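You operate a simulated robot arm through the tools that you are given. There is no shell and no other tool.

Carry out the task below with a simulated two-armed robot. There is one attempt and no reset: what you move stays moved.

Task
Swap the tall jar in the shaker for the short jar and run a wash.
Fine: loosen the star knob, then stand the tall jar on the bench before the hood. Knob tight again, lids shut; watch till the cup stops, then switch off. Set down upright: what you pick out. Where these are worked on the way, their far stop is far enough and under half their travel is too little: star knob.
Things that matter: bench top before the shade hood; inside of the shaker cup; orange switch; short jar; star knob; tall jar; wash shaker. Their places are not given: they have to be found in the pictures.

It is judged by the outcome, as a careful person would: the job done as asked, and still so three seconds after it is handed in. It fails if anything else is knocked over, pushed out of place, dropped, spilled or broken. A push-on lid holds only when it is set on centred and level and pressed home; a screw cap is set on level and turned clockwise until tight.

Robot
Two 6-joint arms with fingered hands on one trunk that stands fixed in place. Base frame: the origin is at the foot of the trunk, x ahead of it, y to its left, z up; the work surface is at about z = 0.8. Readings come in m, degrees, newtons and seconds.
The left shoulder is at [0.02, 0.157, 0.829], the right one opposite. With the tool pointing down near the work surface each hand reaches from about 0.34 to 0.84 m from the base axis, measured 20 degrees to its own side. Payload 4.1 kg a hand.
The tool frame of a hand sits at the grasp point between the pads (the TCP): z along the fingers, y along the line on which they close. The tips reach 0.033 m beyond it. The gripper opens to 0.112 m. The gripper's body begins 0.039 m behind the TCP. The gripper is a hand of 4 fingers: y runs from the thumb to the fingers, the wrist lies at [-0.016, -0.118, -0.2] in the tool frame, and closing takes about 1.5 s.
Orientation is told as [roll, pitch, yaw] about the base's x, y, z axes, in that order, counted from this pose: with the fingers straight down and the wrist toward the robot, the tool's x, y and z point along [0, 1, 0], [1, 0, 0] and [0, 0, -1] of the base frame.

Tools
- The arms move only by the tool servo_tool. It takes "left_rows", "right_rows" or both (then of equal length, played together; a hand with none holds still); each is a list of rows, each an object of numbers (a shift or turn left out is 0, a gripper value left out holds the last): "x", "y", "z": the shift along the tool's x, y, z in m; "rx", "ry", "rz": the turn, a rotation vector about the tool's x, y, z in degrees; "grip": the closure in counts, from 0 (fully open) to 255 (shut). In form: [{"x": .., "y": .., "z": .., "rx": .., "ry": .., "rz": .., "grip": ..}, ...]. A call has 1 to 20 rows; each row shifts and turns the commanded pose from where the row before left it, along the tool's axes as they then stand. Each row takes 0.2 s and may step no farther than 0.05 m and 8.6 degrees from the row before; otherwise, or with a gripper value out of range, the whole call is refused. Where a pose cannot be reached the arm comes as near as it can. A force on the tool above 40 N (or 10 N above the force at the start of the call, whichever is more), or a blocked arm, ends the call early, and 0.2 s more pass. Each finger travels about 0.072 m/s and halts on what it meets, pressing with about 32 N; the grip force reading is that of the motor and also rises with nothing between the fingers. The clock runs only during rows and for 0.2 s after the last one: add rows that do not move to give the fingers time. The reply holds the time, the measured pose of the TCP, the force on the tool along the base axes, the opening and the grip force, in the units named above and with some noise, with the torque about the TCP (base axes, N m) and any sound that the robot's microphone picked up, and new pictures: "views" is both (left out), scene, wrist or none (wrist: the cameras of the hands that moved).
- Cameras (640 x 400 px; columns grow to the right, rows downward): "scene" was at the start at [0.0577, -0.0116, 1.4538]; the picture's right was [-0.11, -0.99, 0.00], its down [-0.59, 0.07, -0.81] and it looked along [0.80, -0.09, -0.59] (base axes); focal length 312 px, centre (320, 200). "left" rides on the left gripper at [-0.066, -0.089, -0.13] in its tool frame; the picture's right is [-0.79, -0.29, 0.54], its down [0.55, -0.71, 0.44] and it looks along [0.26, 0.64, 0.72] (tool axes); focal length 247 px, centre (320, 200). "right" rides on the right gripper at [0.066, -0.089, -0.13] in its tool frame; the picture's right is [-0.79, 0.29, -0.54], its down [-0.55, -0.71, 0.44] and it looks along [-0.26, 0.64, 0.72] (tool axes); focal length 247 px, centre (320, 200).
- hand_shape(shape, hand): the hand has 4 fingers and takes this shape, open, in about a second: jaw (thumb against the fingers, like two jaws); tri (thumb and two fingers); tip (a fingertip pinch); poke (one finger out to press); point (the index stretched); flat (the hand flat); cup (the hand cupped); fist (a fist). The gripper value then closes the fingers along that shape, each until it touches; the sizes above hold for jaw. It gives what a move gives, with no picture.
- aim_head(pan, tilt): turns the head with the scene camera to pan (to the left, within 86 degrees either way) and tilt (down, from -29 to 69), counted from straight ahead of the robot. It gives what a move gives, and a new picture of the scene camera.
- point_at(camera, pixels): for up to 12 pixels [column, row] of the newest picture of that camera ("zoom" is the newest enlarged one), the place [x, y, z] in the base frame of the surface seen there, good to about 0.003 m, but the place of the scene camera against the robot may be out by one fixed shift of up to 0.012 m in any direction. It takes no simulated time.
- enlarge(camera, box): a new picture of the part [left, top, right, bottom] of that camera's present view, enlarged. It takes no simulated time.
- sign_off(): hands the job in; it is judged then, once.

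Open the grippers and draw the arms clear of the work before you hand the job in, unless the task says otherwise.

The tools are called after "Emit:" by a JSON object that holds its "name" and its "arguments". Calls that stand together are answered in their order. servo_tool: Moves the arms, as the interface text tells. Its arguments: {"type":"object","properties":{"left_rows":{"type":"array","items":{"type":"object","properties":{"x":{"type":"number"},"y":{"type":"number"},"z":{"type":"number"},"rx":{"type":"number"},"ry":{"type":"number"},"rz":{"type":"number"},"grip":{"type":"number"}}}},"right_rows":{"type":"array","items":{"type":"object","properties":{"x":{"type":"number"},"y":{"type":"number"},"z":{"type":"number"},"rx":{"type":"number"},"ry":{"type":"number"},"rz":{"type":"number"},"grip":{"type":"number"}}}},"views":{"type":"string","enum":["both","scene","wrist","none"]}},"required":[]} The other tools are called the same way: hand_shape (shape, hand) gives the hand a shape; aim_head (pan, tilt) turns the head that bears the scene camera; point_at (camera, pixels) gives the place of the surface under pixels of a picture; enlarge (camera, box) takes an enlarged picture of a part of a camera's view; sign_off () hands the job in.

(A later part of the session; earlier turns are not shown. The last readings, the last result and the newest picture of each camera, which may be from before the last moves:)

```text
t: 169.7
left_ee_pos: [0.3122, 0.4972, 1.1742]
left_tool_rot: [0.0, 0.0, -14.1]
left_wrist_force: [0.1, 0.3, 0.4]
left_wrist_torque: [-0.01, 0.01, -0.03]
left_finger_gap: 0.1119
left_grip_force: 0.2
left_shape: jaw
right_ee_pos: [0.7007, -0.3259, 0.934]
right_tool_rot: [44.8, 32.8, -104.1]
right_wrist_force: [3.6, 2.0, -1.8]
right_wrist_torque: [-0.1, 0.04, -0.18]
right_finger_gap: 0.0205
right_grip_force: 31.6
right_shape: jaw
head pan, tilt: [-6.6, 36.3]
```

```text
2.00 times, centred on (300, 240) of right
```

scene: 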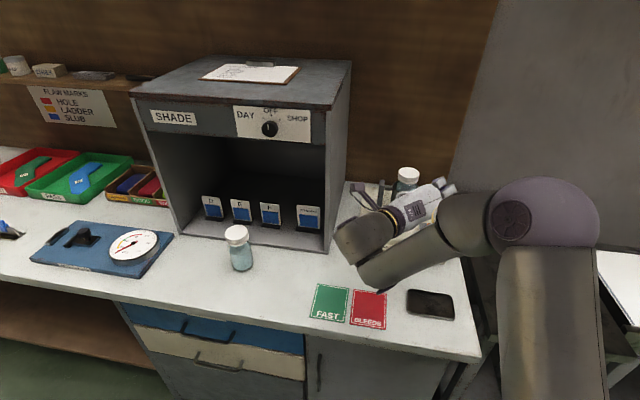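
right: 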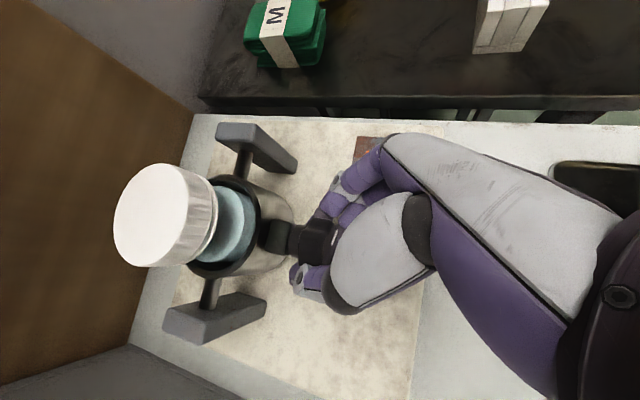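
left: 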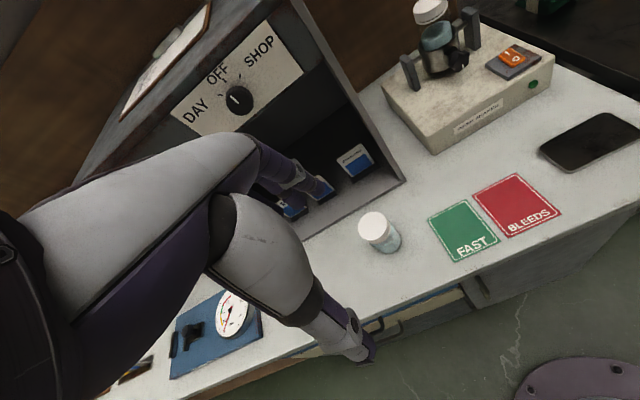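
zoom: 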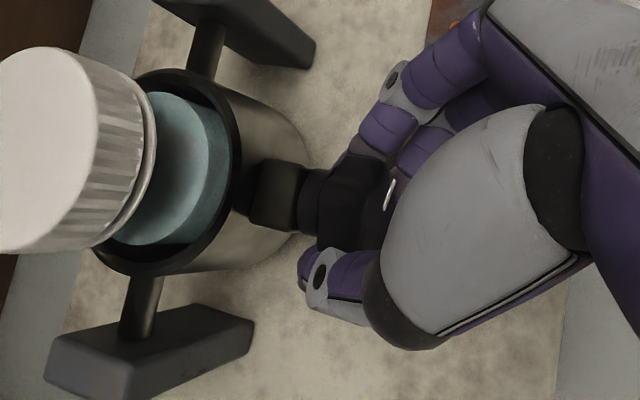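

The mark now points down-right. I release, back out and roll back for another stroke.

Emit:
{"name": "servo_tool", "arguments": {"right_rows": [{"grip": 200}, {"grip": 135}, {}, {}, {"z": -0.03}, {"z": -0.03}, {"z": -0.03}, {"rx": -5.26, "ry": 2.25, "rz": -5.49}, {"rx": -5.04, "ry": 2.25, "rz": -5.69}, {"rx": -4.8, "ry": 2.25, "rz": -5.89}, {"rx": -4.56, "ry": 2.25, "rz": -6.08}, {"rx": -4.32, "ry": 2.25, "rz": -6.26}, {"rx": -4.06, "ry": 2.25, "rz": -6.42}, {"rx": -3.8, "ry": 2.25, "rz": -6.58}, {"rx": -3.53, "ry": 2.25, "rz": -6.73}, {}], "views": "wrist"}}

Emit:
{"name": "enlarge", "arguments": {"camera": "right", "box": [210, 300, 300, 390]}}

```text
t: 173.1
left_ee_pos: [0.3123, 0.4973, 1.1736]
left_tool_rot: [0.0, 0.0, -14.3]
left_wrist_force: [0.9, 0.5, 0.7]
left_wrist_torque: [0.02, -0.02, 0.0]
left_finger_gap: 0.1118
left_grip_force: 0.1
left_shape: jaw
right_ee_pos: [0.6319, -0.3438, 0.9876]
right_tool_rot: [63.0, -28.2, -103.7]
right_wrist_force: [-0.2, 0.0, -0.4]
right_wrist_torque: [-0.04, 0.0, 0.0]
right_finger_gap: 0.0524
right_grip_force: 0.0
right_shape: jaw
head pan, tilt: [-6.6, 36.3]
```

right: 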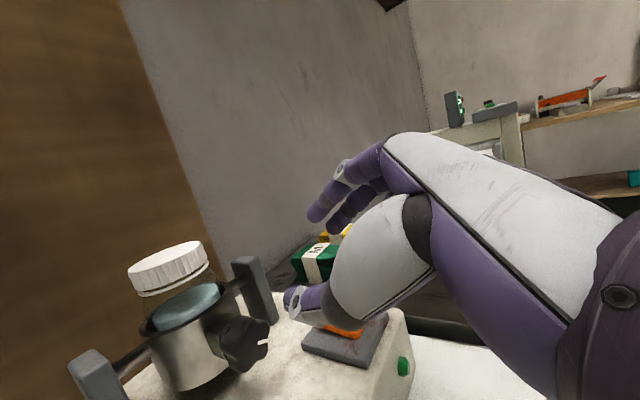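

```text
4.44 times, centred on (255, 345) of right
```

zoom: 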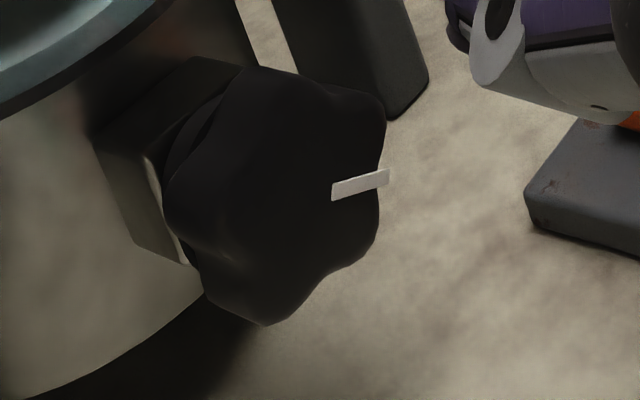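

Emit:
{"name": "point_at", "arguments": {"camera": "zoom", "pixels": [[336, 193], [360, 184], [384, 175]]}}

```text
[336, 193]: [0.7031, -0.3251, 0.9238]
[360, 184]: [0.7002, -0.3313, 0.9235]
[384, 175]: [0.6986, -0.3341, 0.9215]
```

The mark is at ~70° from down; partial slip that time. I repeat the clockwise stroke.

Emit:
{"name": "servo_tool", "arguments": {"right_rows": [{"y": -0.0298}, {"y": -0.0298}, {"z": 0.0182}, {"z": 0.0182}, {"z": 0.0182}, {"z": 0.0182}, {"grip": 255}, {}, {}, {}, {}, {"x": 0.0004, "y": 0.0002, "z": -0.0002, "rx": 3.53, "ry": -2.25, "rz": 6.73}, {"x": 0.0004, "y": 0.0002, "z": -0.0002, "rx": 3.8, "ry": -2.25, "rz": 6.58}, {"x": 0.0004, "y": 0.0003, "z": -0.0002, "rx": 4.06, "ry": -2.25, "rz": 6.42}, {"x": 0.0004, "y": 0.0004, "z": -0.0002, "rx": 4.32, "ry": -2.25, "rz": 6.26}, {"x": 0.0004, "y": 0.0004, "z": -0.0002, "rx": 4.56, "ry": -2.25, "rz": 6.08}, {"x": 0.0004, "y": 0.0005, "z": -0.0002, "rx": 4.8, "ry": -2.25, "rz": 5.89}, {"x": 0.0004, "y": 0.0005, "z": -0.0002, "rx": 5.04, "ry": -2.25, "rz": 5.69}, {"x": 0.0004, "y": 0.0006, "z": -0.0002, "rx": 5.26, "ry": -2.25, "rz": 5.49}], "views": "wrist"}}

Emit:
{"name": "enlarge", "arguments": {"camera": "right", "box": [220, 140, 380, 340]}}

```text
t: 177.1
left_ee_pos: [0.3133, 0.4985, 1.1733]
left_tool_rot: [-0.1, 0.1, -14.1]
left_wrist_force: [0.1, 1.4, -0.1]
left_wrist_torque: [0.0, 0.02, 0.01]
left_finger_gap: 0.1118
left_grip_force: 0.1
left_shape: jaw
right_ee_pos: [0.7031, -0.3218, 0.9333]
right_tool_rot: [44.9, 32.8, -103.7]
right_wrist_force: [0.3, 25.9, -10.1]
right_wrist_torque: [-0.45, 0.04, 0.03]
right_finger_gap: 0.0177
right_grip_force: 32.0
right_shape: jaw
head pan, tilt: [-6.6, 36.3]
```

right: 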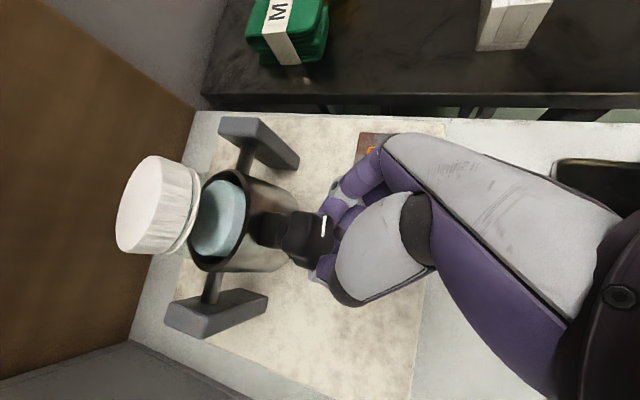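

```text
2.00 times, centred on (300, 240) of right
```

zoom: 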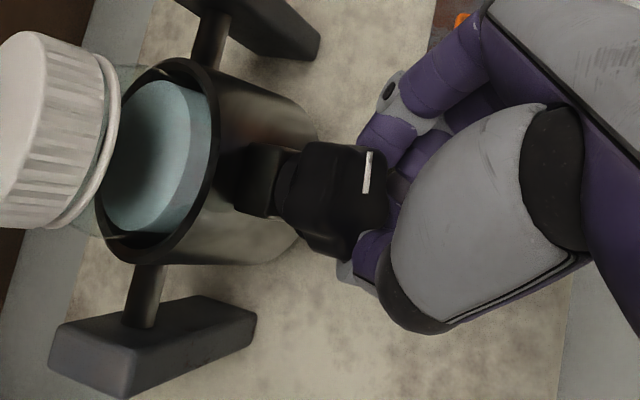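

The hand met strong resistance (26 N sideways, 0.45 N m). I release, back out and read the mark again.

Emit:
{"name": "servo_tool", "arguments": {"right_rows": [{"grip": 200}, {"grip": 135}, {}, {}, {"z": -0.03}, {"z": -0.03}, {"z": -0.03}, {"rx": -5.26, "ry": 2.25, "rz": -5.49}, {"rx": -5.04, "ry": 2.25, "rz": -5.69}, {"rx": -4.8, "ry": 2.25, "rz": -5.89}, {"rx": -4.56, "ry": 2.25, "rz": -6.08}, {"rx": -4.32, "ry": 2.25, "rz": -6.26}, {"rx": -4.06, "ry": 2.25, "rz": -6.42}, {"rx": -3.8, "ry": 2.25, "rz": -6.58}, {"rx": -3.53, "ry": 2.25, "rz": -6.73}, {}], "views": "wrist"}}

Emit:
{"name": "enlarge", "arguments": {"camera": "right", "box": [210, 300, 300, 390]}}

```text
t: 180.5
left_ee_pos: [0.3128, 0.4972, 1.1734]
left_tool_rot: [0.0, 0.0, -14.2]
left_wrist_force: [-0.4, 0.9, 0.3]
left_wrist_torque: [0.0, 0.0, 0.0]
left_finger_gap: 0.1119
left_grip_force: 0.0
left_shape: jaw
right_ee_pos: [0.6336, -0.3449, 0.9863]
right_tool_rot: [63.0, -28.1, -103.8]
right_wrist_force: [0.5, 0.7, 0.2]
right_wrist_torque: [0.01, 0.0, 0.0]
right_finger_gap: 0.0527
right_grip_force: 0.1
right_shape: jaw
head pan, tilt: [-6.6, 36.3]
```

right: 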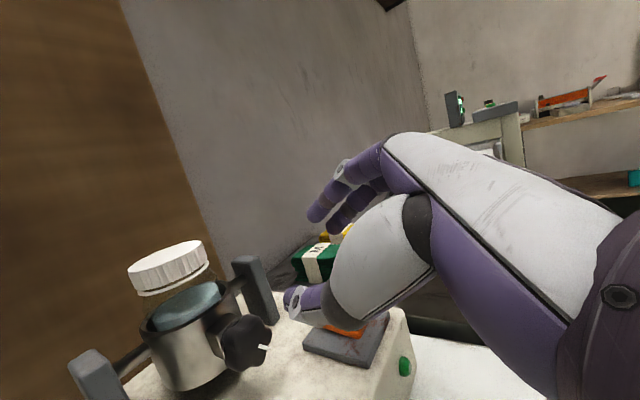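

```text
4.44 times, centred on (255, 345) of right
```

zoom: 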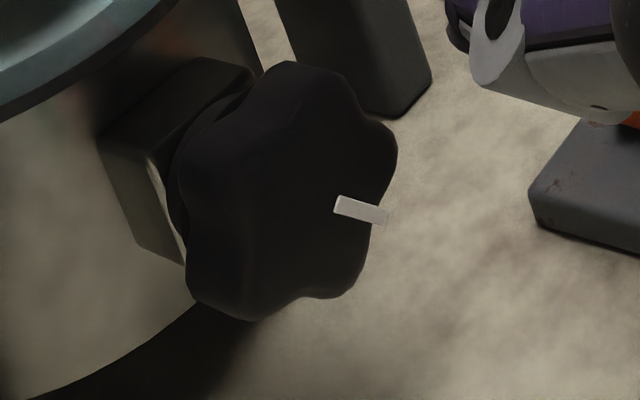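

Emit:
{"name": "point_at", "arguments": {"camera": "zoom", "pixels": [[340, 206], [360, 210], [382, 216]]}}

```text
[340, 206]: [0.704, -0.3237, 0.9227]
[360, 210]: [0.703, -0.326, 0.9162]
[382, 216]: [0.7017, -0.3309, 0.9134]
```

The mark is now at ~40° from down. I start the next stroke with the fingers aligned to the knob's hollows (roll −10°) and turn the rest.

Emit:
{"name": "servo_tool", "arguments": {"right_rows": [{"rx": 3.53, "ry": -2.25, "rz": 6.73}, {"rx": 3.8, "ry": -2.25, "rz": 6.58}, {"rx": 1.5, "ry": -0.9, "rz": 2.55}, {"x": -0.004, "y": -0.0234}, {"x": -0.004, "y": -0.0234}, {"z": 0.0192}, {"z": 0.0192}, {"z": 0.0192}, {"z": 0.0192}, {"grip": 255}, {}, {}, {}, {}, {"x": 0.0004, "y": 0.0003, "z": -0.0002, "rx": 3.94, "ry": -2.1, "rz": 5.95}, {"x": 0.0004, "y": 0.0004, "z": -0.0002, "rx": 4.15, "ry": -2.1, "rz": 5.8}, {"x": 0.0004, "y": 0.0004, "z": -0.0002, "rx": 4.36, "ry": -2.1, "rz": 5.64}, {"x": 0.0004, "y": 0.0004, "z": -0.0002, "rx": 4.56, "ry": -2.1, "rz": 5.48}, {"x": 0.0004, "y": 0.0005, "z": -0.0002, "rx": 4.76, "ry": -2.1, "rz": 5.31}, {"x": 0.0004, "y": 0.0005, "z": -0.0002, "rx": 4.95, "ry": -2.1, "rz": 5.13}], "views": "wrist"}}

Emit:
{"name": "enlarge", "arguments": {"camera": "right", "box": [220, 140, 380, 340]}}

```text
t: 184.7
left_ee_pos: [0.3124, 0.4964, 1.1727]
left_tool_rot: [-0.1, -0.1, -14.3]
left_wrist_force: [0.0, -0.5, 0.3]
left_wrist_torque: [0.02, 0.01, 0.01]
left_finger_gap: 0.1116
left_grip_force: 0.0
left_shape: jaw
right_ee_pos: [0.7015, -0.3266, 0.9336]
right_tool_rot: [45.0, 32.9, -104.1]
right_wrist_force: [10.9, -8.2, 0.7]
right_wrist_torque: [-0.64, 0.03, -0.46]
right_finger_gap: 0.02
right_grip_force: 32.2
right_shape: jaw
head pan, tilt: [-6.6, 36.3]
```

right: 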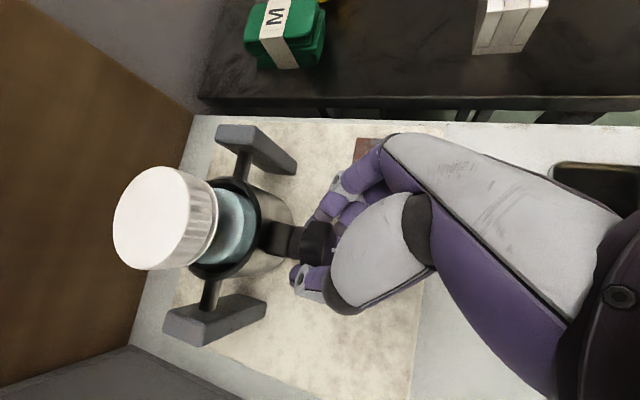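

```text
2.00 times, centred on (300, 240) of right
```

zoom: 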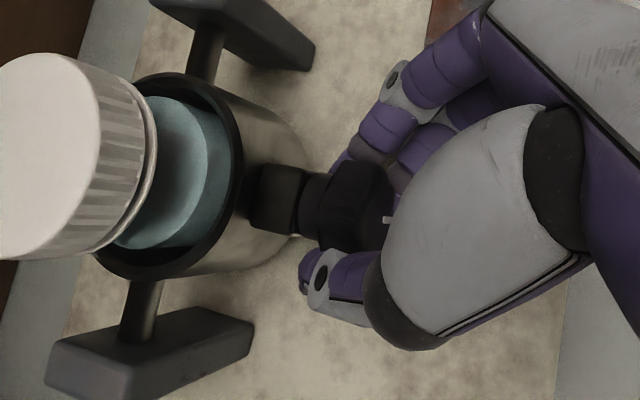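

Torque rose to 0.64 N m and the mark seems back pointing down. I push a few degrees more to be sure it is tight, then release, back out and check.

Emit:
{"name": "servo_tool", "arguments": {"right_rows": [{"rx": 4.6, "rz": 4.6}, {}, {"rx": -4.6, "rz": -4.6}, {"grip": 200}, {"grip": 135}, {}, {}, {"z": -0.03}, {"z": -0.03}, {"z": -0.03}, {"rx": -5.26, "ry": 2.25, "rz": -5.49}, {"rx": -5.04, "ry": 2.25, "rz": -5.69}, {"rx": -4.8, "ry": 2.25, "rz": -5.89}, {"rx": -4.56, "ry": 2.25, "rz": -6.08}, {"rx": -4.32, "ry": 2.25, "rz": -6.26}, {"rx": -4.06, "ry": 2.25, "rz": -6.42}, {"rx": -3.8, "ry": 2.25, "rz": -6.58}, {"rx": -3.53, "ry": 2.25, "rz": -6.73}, {}]}}

Emit:
{"name": "enlarge", "arguments": {"camera": "right", "box": [210, 300, 300, 390]}}

```text
t: 188.7
left_ee_pos: [0.3123, 0.4974, 1.1748]
left_tool_rot: [0.1, 0.0, -14.2]
left_wrist_force: [0.2, 0.3, 1.2]
left_wrist_torque: [-0.01, -0.02, -0.02]
left_finger_gap: 0.1122
left_grip_force: 0.1
left_shape: jaw
right_ee_pos: [0.6309, -0.3425, 0.9877]
right_tool_rot: [63.0, -28.1, -103.7]
right_wrist_force: [0.1, 0.1, 0.3]
right_wrist_torque: [-0.01, -0.01, -0.06]
right_finger_gap: 0.0527
right_grip_force: 0.0
right_shape: jaw
head pan, tilt: [-6.6, 36.3]
```

scene: 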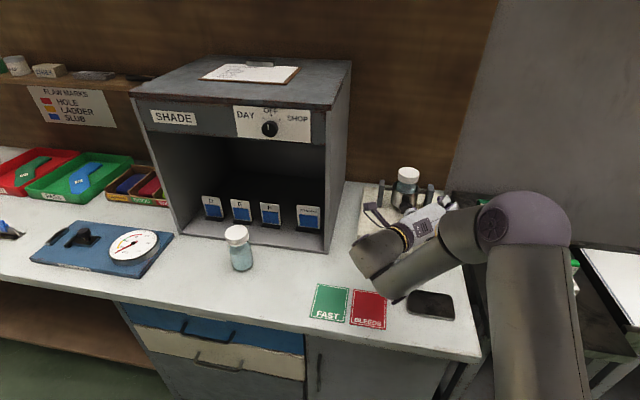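
right: 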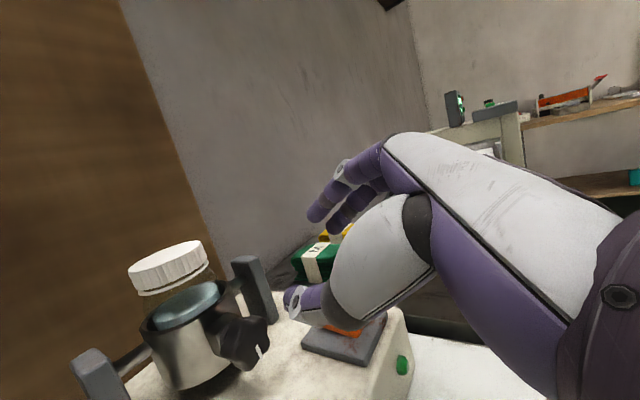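

```text
4.44 times, centred on (255, 345) of right
```

zoom: 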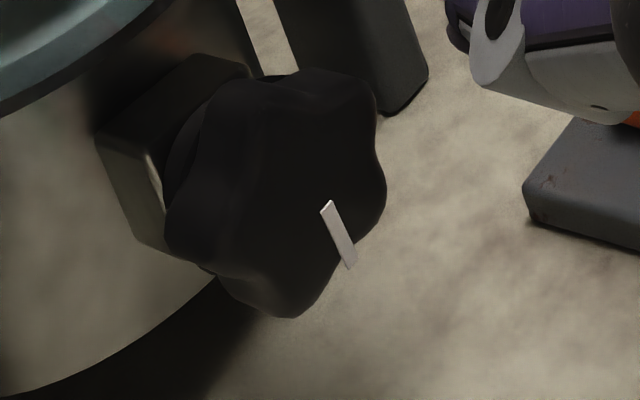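

Emit:
{"name": "point_at", "arguments": {"camera": "zoom", "pixels": [[328, 206], [338, 232], [350, 262]]}}

```text
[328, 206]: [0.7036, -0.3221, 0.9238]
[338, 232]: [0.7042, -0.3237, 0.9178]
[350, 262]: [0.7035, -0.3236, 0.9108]
```

The mark is within ~5° of straight down. For certainty I make one more tightening stroke to feel the stop.

Emit:
{"name": "servo_tool", "arguments": {"right_rows": [{"y": -0.0298}, {"y": -0.0298}, {"z": 0.0178}, {"z": 0.0178}, {"z": 0.0178}, {"z": 0.0178}, {"grip": 255}, {}, {}, {}, {}, {"x": 0.0004, "y": 0.0002, "z": -0.0002, "rx": 3.53, "ry": -2.25, "rz": 6.73}, {"x": 0.0004, "y": 0.0002, "z": -0.0002, "rx": 3.8, "ry": -2.25, "rz": 6.58}, {"x": 0.0004, "y": 0.0003, "z": -0.0002, "rx": 4.06, "ry": -2.25, "rz": 6.42}], "views": "wrist"}}

Emit:
{"name": "enlarge", "arguments": {"camera": "right", "box": [210, 140, 370, 340]}}

```text
t: 191.7
left_ee_pos: [0.3126, 0.4977, 1.1735]
left_tool_rot: [0.0, -0.1, -14.1]
left_wrist_force: [-0.4, -0.1, -0.3]
left_wrist_torque: [0.0, -0.01, 0.0]
left_finger_gap: 0.1118
left_grip_force: 0.0
left_shape: jaw
right_ee_pos: [0.7008, -0.3221, 0.9322]
right_tool_rot: [56.3, -5.1, -104.0]
right_wrist_force: [13.1, -0.1, 0.3]
right_wrist_torque: [-0.2, -0.16, 0.03]
right_finger_gap: 0.0205
right_grip_force: 32.5
right_shape: jaw
head pan, tilt: [-6.6, 36.3]
```

right: 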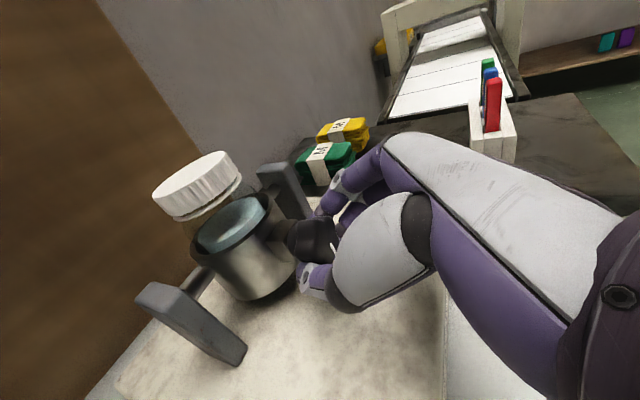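

```text
2.00 times, centred on (290, 240) of right
```

zoom: 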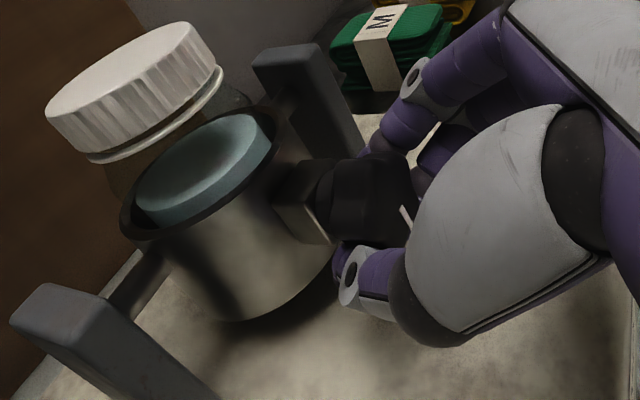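

Torque is building while the mark stays. I continue the stroke.

Emit:
{"name": "servo_tool", "arguments": {"right_rows": [{"x": 0.0004, "y": 0.0004, "z": -0.0002, "rx": 4.32, "ry": -2.25, "rz": 6.26}, {"x": 0.0004, "y": 0.0004, "z": -0.0002, "rx": 4.56, "ry": -2.25, "rz": 6.08}, {"x": 0.0004, "y": 0.0005, "z": -0.0002, "rx": 4.8, "ry": -2.25, "rz": 5.89}, {"x": 0.0004, "y": 0.0005, "z": -0.0002, "rx": 5.04, "ry": -2.25, "rz": 5.69}, {"x": 0.0004, "y": 0.0006, "z": -0.0002, "rx": 5.26, "ry": -2.25, "rz": 5.49}], "views": "wrist"}}

Emit:
{"name": "enlarge", "arguments": {"camera": "right", "box": [220, 140, 380, 340]}}

```text
t: 192.9
left_ee_pos: [0.3131, 0.4986, 1.1738]
left_tool_rot: [-0.1, 0.1, -14.2]
left_wrist_force: [0.1, -1.0, 0.2]
left_wrist_torque: [-0.01, 0.01, -0.04]
left_finger_gap: 0.1119
left_grip_force: 0.1
left_shape: jaw
right_ee_pos: [0.7019, -0.3224, 0.9335]
right_tool_rot: [45.0, 32.9, -103.7]
right_wrist_force: [-3.5, 16.5, -8.4]
right_wrist_torque: [-0.18, 0.01, 0.09]
right_finger_gap: 0.0187
right_grip_force: 32.4
right_shape: jaw
head pan, tilt: [-6.6, 36.3]
```

right: 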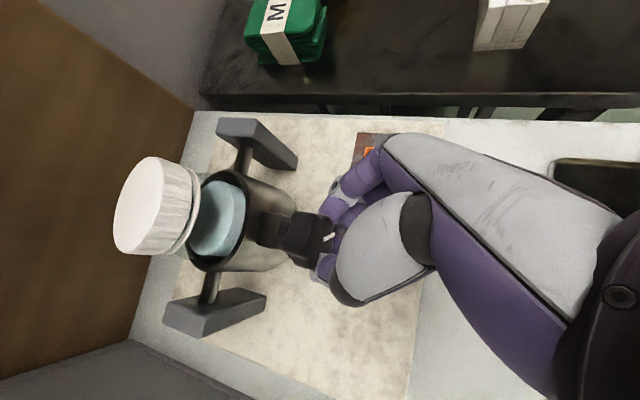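

```text
2.00 times, centred on (300, 240) of right
```

zoom: 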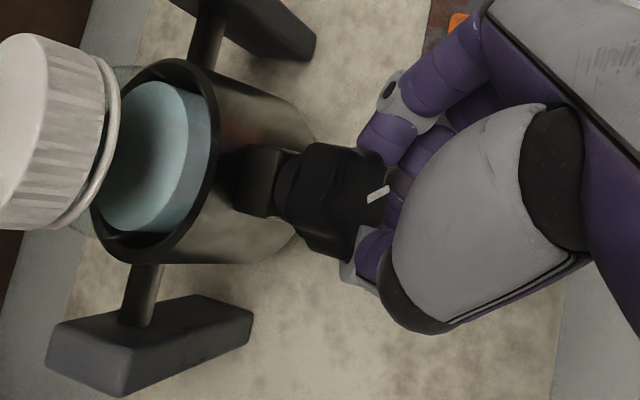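

I release, back out and read the mark once more.

Emit:
{"name": "servo_tool", "arguments": {"right_rows": [{"grip": 200}, {"grip": 135}, {}, {}, {"z": -0.03}, {"z": -0.03}, {"z": -0.03}, {"rx": -5.26, "ry": 2.25, "rz": -5.49}, {"rx": -5.04, "ry": 2.25, "rz": -5.69}, {"rx": -4.8, "ry": 2.25, "rz": -5.89}, {"rx": -4.56, "ry": 2.25, "rz": -6.08}, {"rx": -4.32, "ry": 2.25, "rz": -6.26}, {"rx": -4.06, "ry": 2.25, "rz": -6.42}, {"rx": -3.8, "ry": 2.25, "rz": -6.58}, {"rx": -3.53, "ry": 2.25, "rz": -6.73}, {}], "views": "wrist"}}

Emit:
{"name": "enlarge", "arguments": {"camera": "right", "box": [210, 300, 300, 390]}}

```text
t: 196.3
left_ee_pos: [0.3125, 0.4991, 1.1735]
left_tool_rot: [0.0, 0.1, -14.1]
left_wrist_force: [0.6, -1.1, 0.8]
left_wrist_torque: [0.0, 0.03, 0.02]
left_finger_gap: 0.1119
left_grip_force: 0.0
left_shape: jaw
right_ee_pos: [0.6311, -0.3426, 0.987]
right_tool_rot: [62.9, -28.1, -103.7]
right_wrist_force: [0.7, -0.5, 0.4]
right_wrist_torque: [0.02, 0.0, -0.02]
right_finger_gap: 0.0524
right_grip_force: 0.1
right_shape: jaw
head pan, tilt: [-6.6, 36.3]
```

right: 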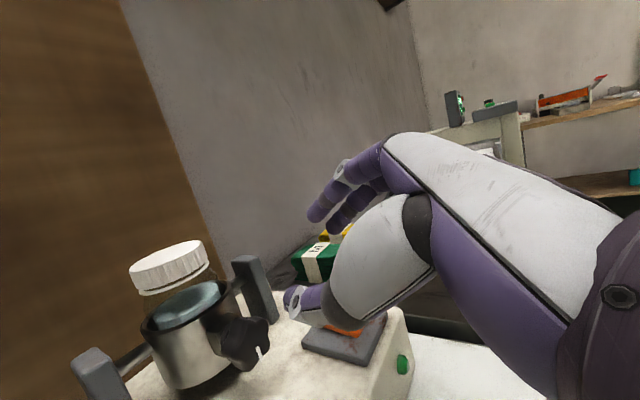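

```text
4.44 times, centred on (255, 345) of right
```

zoom: 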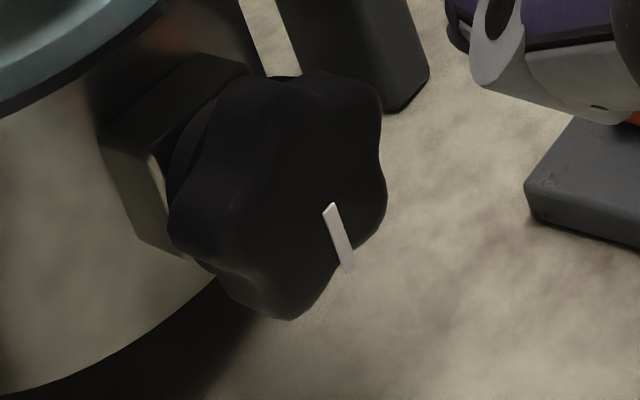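

The knob is tight at its stop (mark unchanged, down). Next the switch: I rise, roll to about +33°/45° tilt and take the poke shape to see where its fingertip is.

Emit:
{"name": "servo_tool", "arguments": {"right_rows": [{"x": 0.0275, "y": 0.0164, "z": -0.0141}, {"x": 0.0275, "y": 0.0164, "z": -0.0141}, {"rx": 3.53, "ry": -2.25, "rz": 6.73}, {"rx": 3.8, "ry": -2.25, "rz": 6.58}, {"rx": 4.06, "ry": -2.25, "rz": 6.42}, {"rx": 4.32, "ry": -2.25, "rz": 6.26}, {"rx": 4.56, "ry": -2.25, "rz": 6.08}, {"rx": 4.8, "ry": -2.25, "rz": 5.89}, {"rx": 5.04, "ry": -2.25, "rz": 5.69}, {"rx": 5.26, "ry": -2.25, "rz": 5.49}, {}], "views": "none"}}

Emit:
{"name": "hand_shape", "arguments": {"shape": "poke", "hand": "right"}}

Emit:
{"name": "servo_tool", "arguments": {"right_rows": [{}]}}

Emit:
{"name": "enlarge", "arguments": {"camera": "right", "box": [200, 100, 440, 350]}}

Emit:
{"name": "enlarge", "arguments": {"camera": "scene", "box": [350, 130, 480, 260]}}

```text
t: 198.7
left_ee_pos: [0.3119, 0.4981, 1.1734]
left_tool_rot: [0.0, 0.0, -14.0]
left_wrist_force: [0.1, -0.7, 0.7]
left_wrist_torque: [0.01, 0.01, 0.02]
left_finger_gap: 0.1115
left_grip_force: 0.0
left_shape: jaw
right_ee_pos: [0.6102, -0.3276, 1.0233]
right_tool_rot: [45.8, 32.9, -103.8]
right_wrist_force: [-0.4, -0.3, -0.3]
right_wrist_torque: [-0.03, 0.03, -0.01]
right_finger_gap: 0.0522
right_grip_force: 0.1
right_shape: jaw
right hand out of reach, approached as far as the arm can: row 9, 10
head pan, tilt: [-6.6, 36.3]
```

```text
t: 199.6
left_ee_pos: [0.3106, 0.4978, 1.1736]
left_tool_rot: [0.1, 0.0, -14.1]
left_wrist_force: [0.2, -0.1, -0.5]
left_wrist_torque: [0.02, 0.02, -0.05]
left_finger_gap: 0.1116
left_grip_force: 0.0
left_shape: jaw
right_ee_pos: [0.6103, -0.3267, 1.0225]
right_tool_rot: [45.8, 32.8, -103.8]
right_wrist_force: [0.1, 0.1, -0.1]
right_wrist_torque: [0.0, -0.03, -0.05]
right_finger_gap: 0.0001
right_grip_force: 0.0
right_shape: poke
head pan, tilt: [-6.6, 36.3]
```

```text
t: 200.0
left_ee_pos: [0.3124, 0.4975, 1.1743]
left_tool_rot: [-0.1, 0.0, -14.2]
left_wrist_force: [-0.6, 0.6, 0.2]
left_wrist_torque: [0.01, 0.0, 0.02]
left_finger_gap: 0.1118
left_grip_force: 0.1
left_shape: jaw
right_ee_pos: [0.6095, -0.3274, 1.0222]
right_tool_rot: [45.8, 32.7, -103.8]
right_wrist_force: [-1.4, 0.7, -0.1]
right_wrist_torque: [0.04, 0.04, -0.02]
right_finger_gap: 0.0001
right_grip_force: 0.0
right_shape: poke
head pan, tilt: [-6.6, 36.3]
```

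scene: 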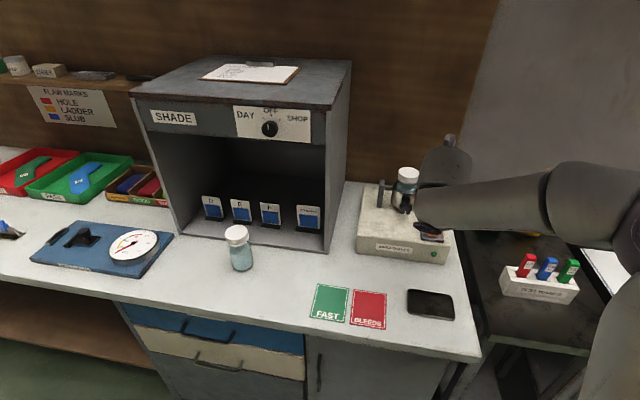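
right: 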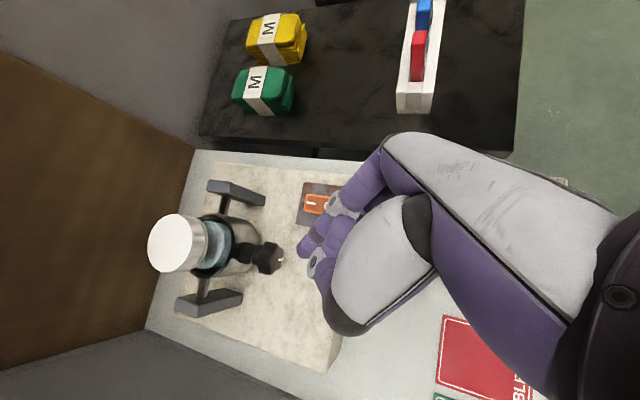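

```text
1.60 times, centred on (320, 225) of right
```

zoom: 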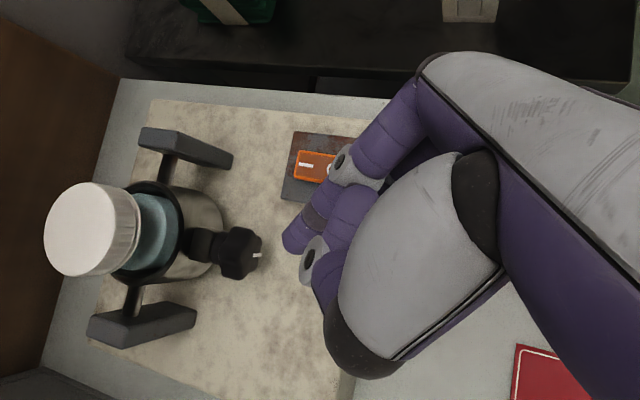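

```text
3.08 times, centred on (415, 195) of scene
```

zoom: 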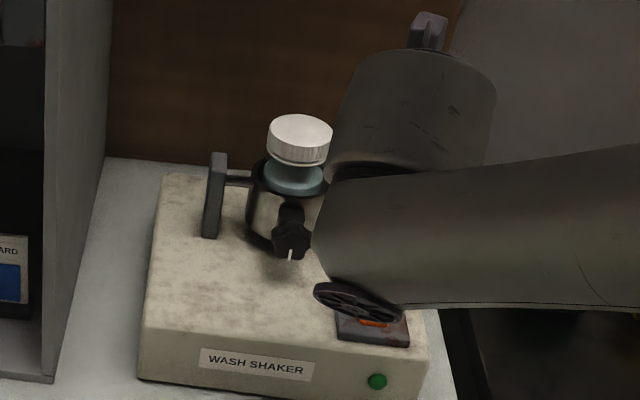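

The poke finger's tip is at about (304,250) in the wrist view, rocker at (315,204). I measure tip, rocker ends and the mark.

Emit:
{"name": "point_at", "arguments": {"camera": "right", "pixels": [[300, 247], [303, 252], [307, 245], [308, 203], [305, 206], [313, 212], [318, 195], [325, 204], [300, 222], [308, 186], [310, 204], [320, 204]]}}

Emit:
{"name": "enlarge", "arguments": {"camera": "right", "box": [280, 170, 350, 270]}}

```text
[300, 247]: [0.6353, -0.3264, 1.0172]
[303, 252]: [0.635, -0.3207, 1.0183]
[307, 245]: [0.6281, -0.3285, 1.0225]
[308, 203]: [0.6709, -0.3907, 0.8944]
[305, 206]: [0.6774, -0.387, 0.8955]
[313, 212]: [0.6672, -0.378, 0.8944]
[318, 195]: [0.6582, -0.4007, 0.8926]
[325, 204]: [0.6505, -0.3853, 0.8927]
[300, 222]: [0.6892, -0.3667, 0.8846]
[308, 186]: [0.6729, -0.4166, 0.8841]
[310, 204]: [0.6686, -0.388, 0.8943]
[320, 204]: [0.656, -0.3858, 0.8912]
```

```text
4.00 times, centred on (315, 220) of right
```

zoom: 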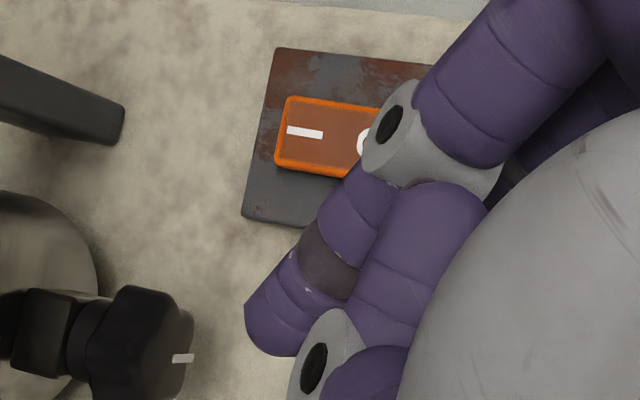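

The tilted hand would touch with its knuckles first, so I'll press from straight above instead. That needs the first arm posture again; I go by the proven route via wrist-up.

Emit:
{"name": "servo_tool", "arguments": {"right_rows": [{"x": 0.0163, "y": -0.015, "z": -0.0163}, {"x": 0.0163, "y": -0.015, "z": -0.0163}, {"ry": 7.6}, {"ry": 7.6}, {"ry": 7.6}, {"ry": 7.6}, {"ry": 7.6}, {"ry": 7.7}, {"rz": 8.19}, {"rz": 8.19}, {"rz": 8.19}, {"rz": 8.19}, {"rz": 8.19}, {"rz": 8.19}, {"rz": 8.19}, {"x": -0.022, "y": -0.0065, "z": -0.035}, {"x": -0.022, "y": -0.0065, "z": -0.035}, {"rx": -8.5}, {"rx": -8.5}, {"rx": -8.5}], "views": "scene"}}

```text
t: 204.2
left_ee_pos: [0.3135, 0.4989, 1.1741]
left_tool_rot: [0.0, 0.0, -14.2]
left_wrist_force: [0.5, 0.6, 0.0]
left_wrist_torque: [0.0, 0.0, 0.01]
left_finger_gap: 0.1119
left_grip_force: 0.1
left_shape: jaw
right_ee_pos: [0.5338, -0.2491, 1.0544]
right_tool_rot: [-0.2, 65.0, 165.5]
right_wrist_force: [-0.2, 0.2, 0.3]
right_wrist_torque: [-0.01, -0.03, 0.02]
right_finger_gap: 0.0
right_grip_force: 0.0
right_shape: poke
right hand out of reach, approached as far as the arm can: row 1, 2
head pan, tilt: [-6.6, 36.3]
```

scene: 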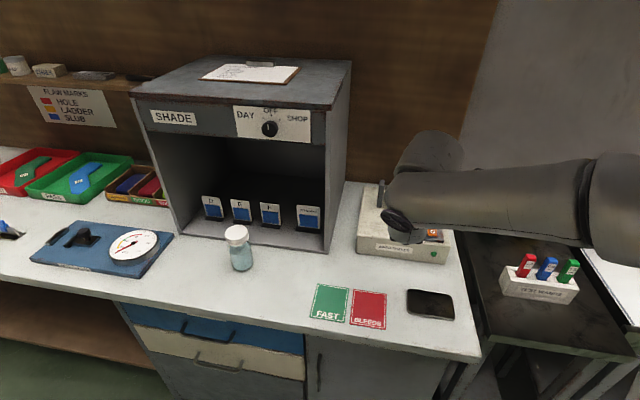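

As planned. I correct the position, roll +90 to bring the wrist right, then point the fingers down.

Emit:
{"name": "servo_tool", "arguments": {"right_rows": [{"x": 0.0141, "y": -0.0416, "z": 0.0048}, {"rz": 8.2}, {"rz": 8.2}, {"rz": 8.2}, {"rz": 8.2}, {"rz": 8.2}, {"rz": 8.2}, {"rz": 8.2}, {"rz": 8.2}, {"rz": 8.2}, {"rz": 8.2}, {"rz": 8.0}, {"ry": 8.3}, {"ry": 8.3}, {"ry": 8.3}, {"ry": 8.3}, {"ry": 8.3}, {"ry": 8.3}, {"ry": 8.0}, {"ry": 7.0}], "views": "scene"}}

```text
t: 208.4
left_ee_pos: [0.3123, 0.4984, 1.1732]
left_tool_rot: [0.0, -0.1, -14.2]
left_wrist_force: [-0.6, -0.7, 0.2]
left_wrist_torque: [0.01, -0.03, 0.04]
left_finger_gap: 0.1116
left_grip_force: 0.0
left_shape: jaw
right_ee_pos: [0.5517, -0.2694, 1.0913]
right_tool_rot: [-0.3, -0.1, 75.6]
right_wrist_force: [-0.3, 1.5, 0.4]
right_wrist_torque: [-0.04, -0.02, -0.02]
right_finger_gap: 0.0
right_grip_force: 0.0
right_shape: poke
head pan, tilt: [-6.6, 36.3]
```

scene: 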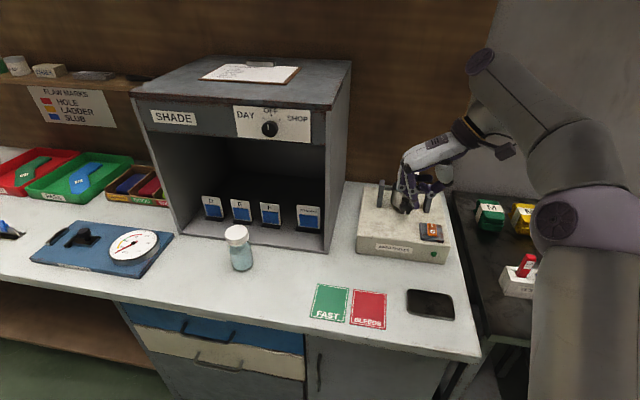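

Fingers are straight down. I turn +90° so the wrist lies toward the robot, and look at the poke finger.

Emit:
{"name": "servo_tool", "arguments": {"right_rows": [{"rz": 8.18}, {"rz": 8.18}, {"rz": 8.18}, {"rz": 8.18}, {"rz": 8.18}, {"rz": 8.18}, {"rz": 8.18}, {"rz": 8.18}, {"rz": 8.18}, {"rz": 8.18}, {"rz": 8.18}, {}]}}

Emit:
{"name": "enlarge", "arguments": {"camera": "right", "box": [220, 100, 440, 330]}}

Emit:
{"name": "enlarge", "arguments": {"camera": "scene", "box": [360, 120, 500, 250]}}

```text
t: 211.0
left_ee_pos: [0.3113, 0.4976, 1.1728]
left_tool_rot: [0.0, 0.0, -14.3]
left_wrist_force: [0.4, 0.3, -0.3]
left_wrist_torque: [0.02, 0.03, -0.02]
left_finger_gap: 0.1117
left_grip_force: 0.1
left_shape: jaw
right_ee_pos: [0.5524, -0.2692, 1.0908]
right_tool_rot: [0.0, -0.3, -14.4]
right_wrist_force: [0.8, 0.2, 0.4]
right_wrist_torque: [0.05, 0.0, 0.02]
right_finger_gap: 0.0
right_grip_force: 0.1
right_shape: poke
head pan, tilt: [-6.6, 36.3]
```

scene: 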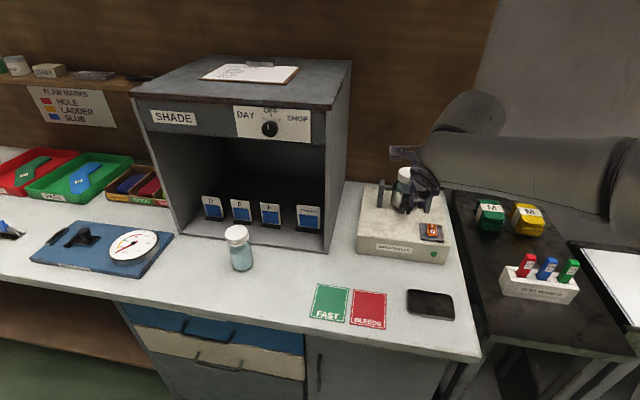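
right: 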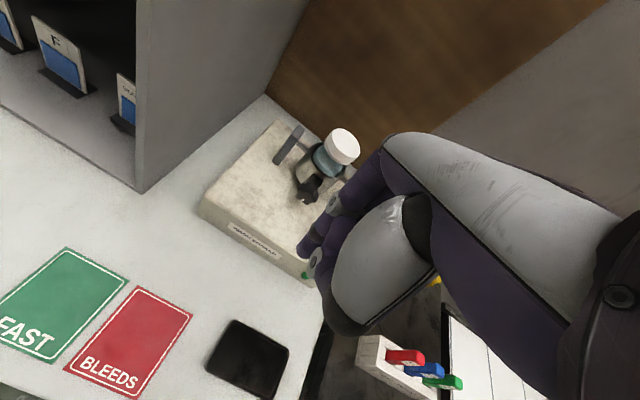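

```text
1.74 times, centred on (330, 215) of right
```

zoom: 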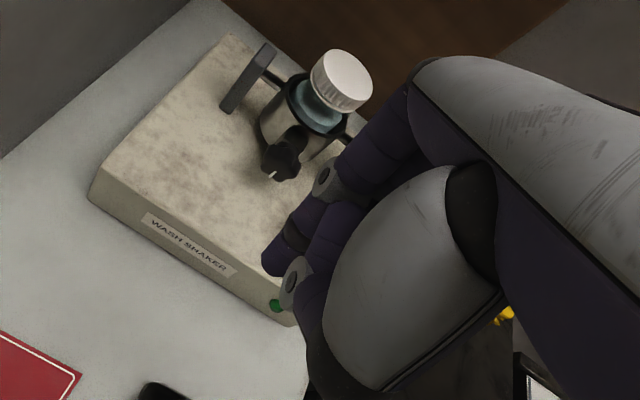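

```text
3.08 times, centred on (430, 185) of scene
```

zoom: 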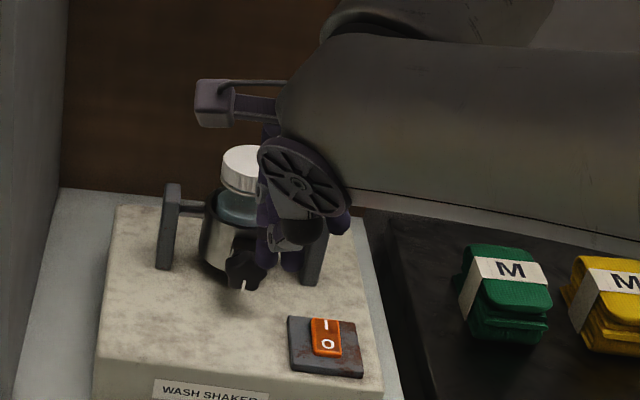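

In the nominal pose. I measure the fingertip surface and the rocker precisely.

Emit:
{"name": "point_at", "arguments": {"camera": "right", "pixels": [[299, 250], [302, 254], [305, 247], [298, 246], [308, 240], [313, 262], [318, 268], [308, 256]]}}

Emit:
{"name": "point_at", "arguments": {"camera": "zoom", "pixels": [[325, 325], [328, 344], [313, 320], [338, 320], [318, 355], [340, 352], [290, 320], [360, 375], [325, 335], [245, 268], [245, 165]]}}

```text
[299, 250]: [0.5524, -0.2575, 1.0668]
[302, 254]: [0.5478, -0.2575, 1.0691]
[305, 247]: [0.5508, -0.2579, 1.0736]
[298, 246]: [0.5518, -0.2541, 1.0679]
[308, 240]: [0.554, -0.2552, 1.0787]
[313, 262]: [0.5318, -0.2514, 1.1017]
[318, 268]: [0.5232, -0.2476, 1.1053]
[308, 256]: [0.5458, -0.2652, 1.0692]
```

```text
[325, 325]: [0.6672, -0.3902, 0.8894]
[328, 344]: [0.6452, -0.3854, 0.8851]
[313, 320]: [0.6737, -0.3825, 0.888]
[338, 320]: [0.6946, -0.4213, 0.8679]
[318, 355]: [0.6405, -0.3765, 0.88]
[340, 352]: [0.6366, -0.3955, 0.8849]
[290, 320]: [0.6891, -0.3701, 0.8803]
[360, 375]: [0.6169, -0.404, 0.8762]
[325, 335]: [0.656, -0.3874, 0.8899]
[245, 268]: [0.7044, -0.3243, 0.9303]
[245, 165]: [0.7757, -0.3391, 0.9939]
```

Fingertip is about 33 mm below the TCP; the I end of the rocker is at ≈(0.671,−0.389,0.895). I yaw the hand −25° to keep knuckles off the post, and move above the I end.

Emit:
{"name": "servo_tool", "arguments": {"right_rows": [{"rz": 8.33}, {"rz": 8.33}, {"rz": 8.33}, {"x": -0.0045, "y": 0.0329, "z": 0.0252}, {"x": -0.0045, "y": 0.0329, "z": 0.0252}, {"x": -0.0045, "y": 0.0329, "z": 0.0252}, {"x": -0.0045, "y": 0.0329, "z": 0.0252}, {"x": -0.0045, "y": 0.0329, "z": 0.0252}, {}]}}

Emit:
{"name": "enlarge", "arguments": {"camera": "right", "box": [220, 140, 400, 320]}}

Emit:
{"name": "enlarge", "arguments": {"camera": "scene", "box": [360, 150, 480, 260]}}

```text
t: 213.0
left_ee_pos: [0.313, 0.4972, 1.1732]
left_tool_rot: [0.0, -0.1, -14.1]
left_wrist_force: [0.3, 0.7, -0.3]
left_wrist_torque: [0.0, -0.01, 0.03]
left_finger_gap: 0.1116
left_grip_force: 0.1
left_shape: jaw
right_ee_pos: [0.6663, -0.3919, 0.9652]
right_tool_rot: [0.3, -0.2, -39.2]
right_wrist_force: [-0.6, -0.1, 0.0]
right_wrist_torque: [-0.01, 0.01, -0.01]
right_finger_gap: 0.0001
right_grip_force: 0.0
right_shape: poke
head pan, tilt: [-6.6, 36.3]
```

scene: 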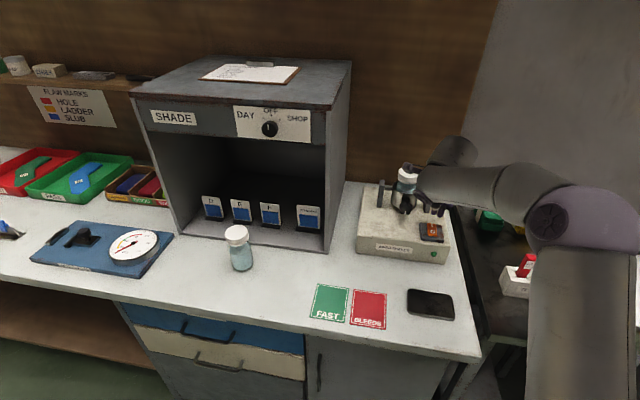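
right: 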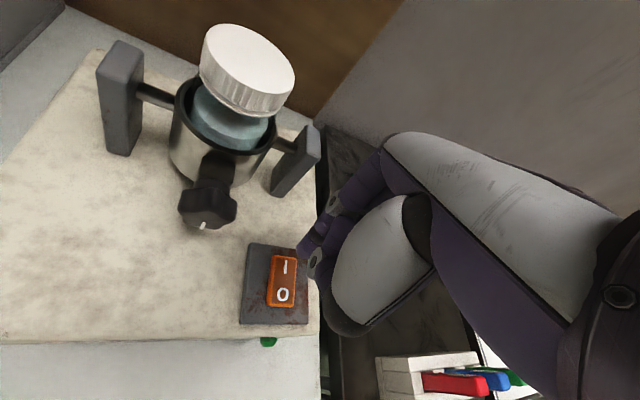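

```text
2.22 times, centred on (310, 230) of right
```

zoom: 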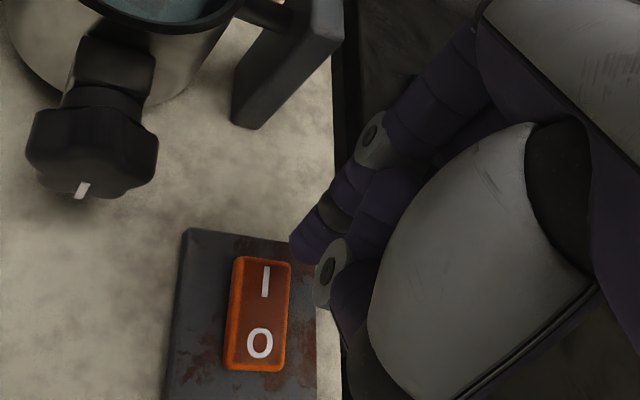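

```text
3.64 times, centred on (420, 205) of scene
```

zoom: 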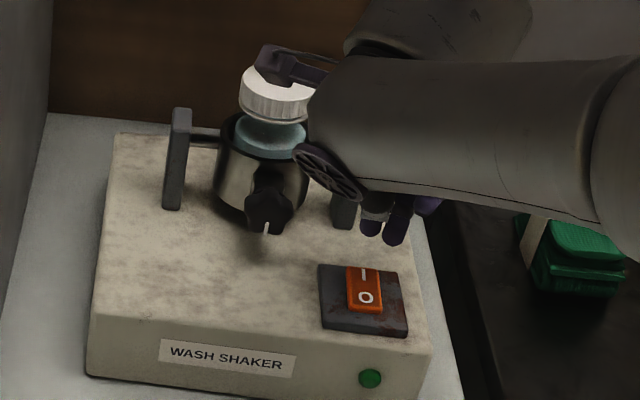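

Good view. I query the fingertip and the rocker marks in this wrist view.

Emit:
{"name": "point_at", "arguments": {"camera": "zoom", "pixels": [[297, 245], [303, 255], [312, 240], [265, 280], [260, 343], [240, 262], [285, 266], [232, 365], [278, 368], [262, 312], [325, 205]]}}

Emit:
{"name": "point_at", "arguments": {"camera": "scene", "pixels": [[410, 212], [417, 213], [412, 207], [420, 205]]}}

```text
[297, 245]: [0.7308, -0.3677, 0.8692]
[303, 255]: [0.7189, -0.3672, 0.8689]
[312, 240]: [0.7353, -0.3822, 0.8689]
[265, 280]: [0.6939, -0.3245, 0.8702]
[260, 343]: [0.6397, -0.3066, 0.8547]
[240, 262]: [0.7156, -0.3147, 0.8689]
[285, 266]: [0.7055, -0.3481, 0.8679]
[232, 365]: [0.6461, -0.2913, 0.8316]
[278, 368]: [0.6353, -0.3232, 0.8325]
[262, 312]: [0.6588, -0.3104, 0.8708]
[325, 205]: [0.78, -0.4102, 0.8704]
```

```text
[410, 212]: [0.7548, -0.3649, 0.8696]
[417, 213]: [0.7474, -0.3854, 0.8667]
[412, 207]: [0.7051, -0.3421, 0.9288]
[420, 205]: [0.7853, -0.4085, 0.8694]
```

I re-query in the right camera's own pixels (and the fingertips in the scene view).

Emit:
{"name": "point_at", "arguments": {"camera": "right", "pixels": [[299, 250], [301, 253], [306, 248], [285, 266], [283, 294], [275, 259], [293, 260], [271, 303], [290, 304], [284, 280]]}}

Emit:
{"name": "point_at", "arguments": {"camera": "scene", "pixels": [[441, 215], [440, 211], [434, 212], [434, 208], [432, 225], [432, 231]]}}

```text
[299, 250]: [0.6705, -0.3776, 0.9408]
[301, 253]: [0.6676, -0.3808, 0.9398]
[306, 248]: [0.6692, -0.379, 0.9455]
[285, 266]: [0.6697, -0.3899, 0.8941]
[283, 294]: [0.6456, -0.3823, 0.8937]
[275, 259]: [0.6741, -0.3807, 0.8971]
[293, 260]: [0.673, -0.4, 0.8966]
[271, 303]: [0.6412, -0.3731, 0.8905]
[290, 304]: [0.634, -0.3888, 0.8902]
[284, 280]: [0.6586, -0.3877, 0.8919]
```

```text
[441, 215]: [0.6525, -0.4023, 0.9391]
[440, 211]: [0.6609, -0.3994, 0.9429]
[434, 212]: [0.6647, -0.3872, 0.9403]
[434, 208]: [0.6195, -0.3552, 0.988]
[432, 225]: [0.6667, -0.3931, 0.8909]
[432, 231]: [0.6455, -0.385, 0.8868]
```

I look closer at the fingertips from the scene camera to see which one is lowest.

Emit:
{"name": "enlarge", "arguments": {"camera": "scene", "box": [410, 180, 470, 240]}}

Emit:
{"name": "enlarge", "arguments": {"camera": "right", "box": [260, 190, 360, 310]}}

```text
6.67 times, centred on (440, 210) of scene
```

zoom: 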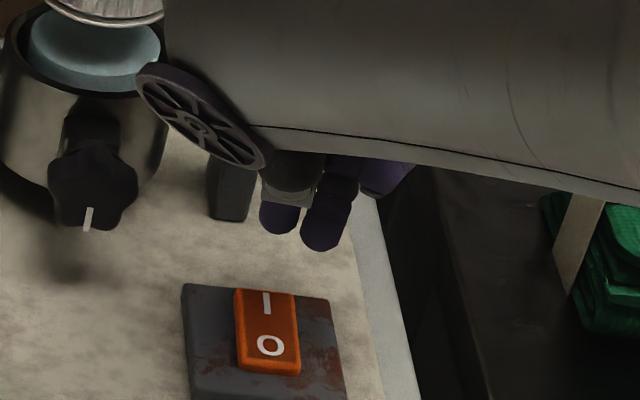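

```text
3.33 times, centred on (310, 250) of right
```

zoom: 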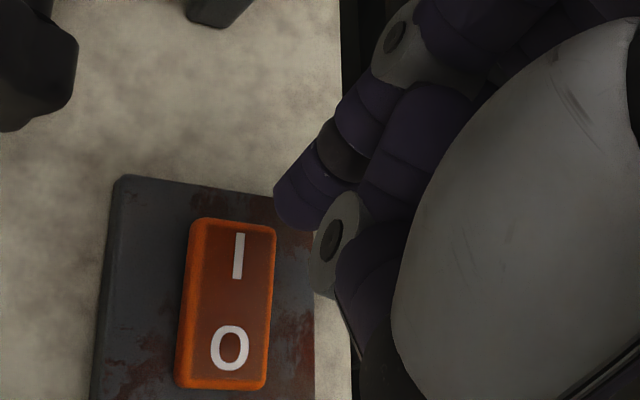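

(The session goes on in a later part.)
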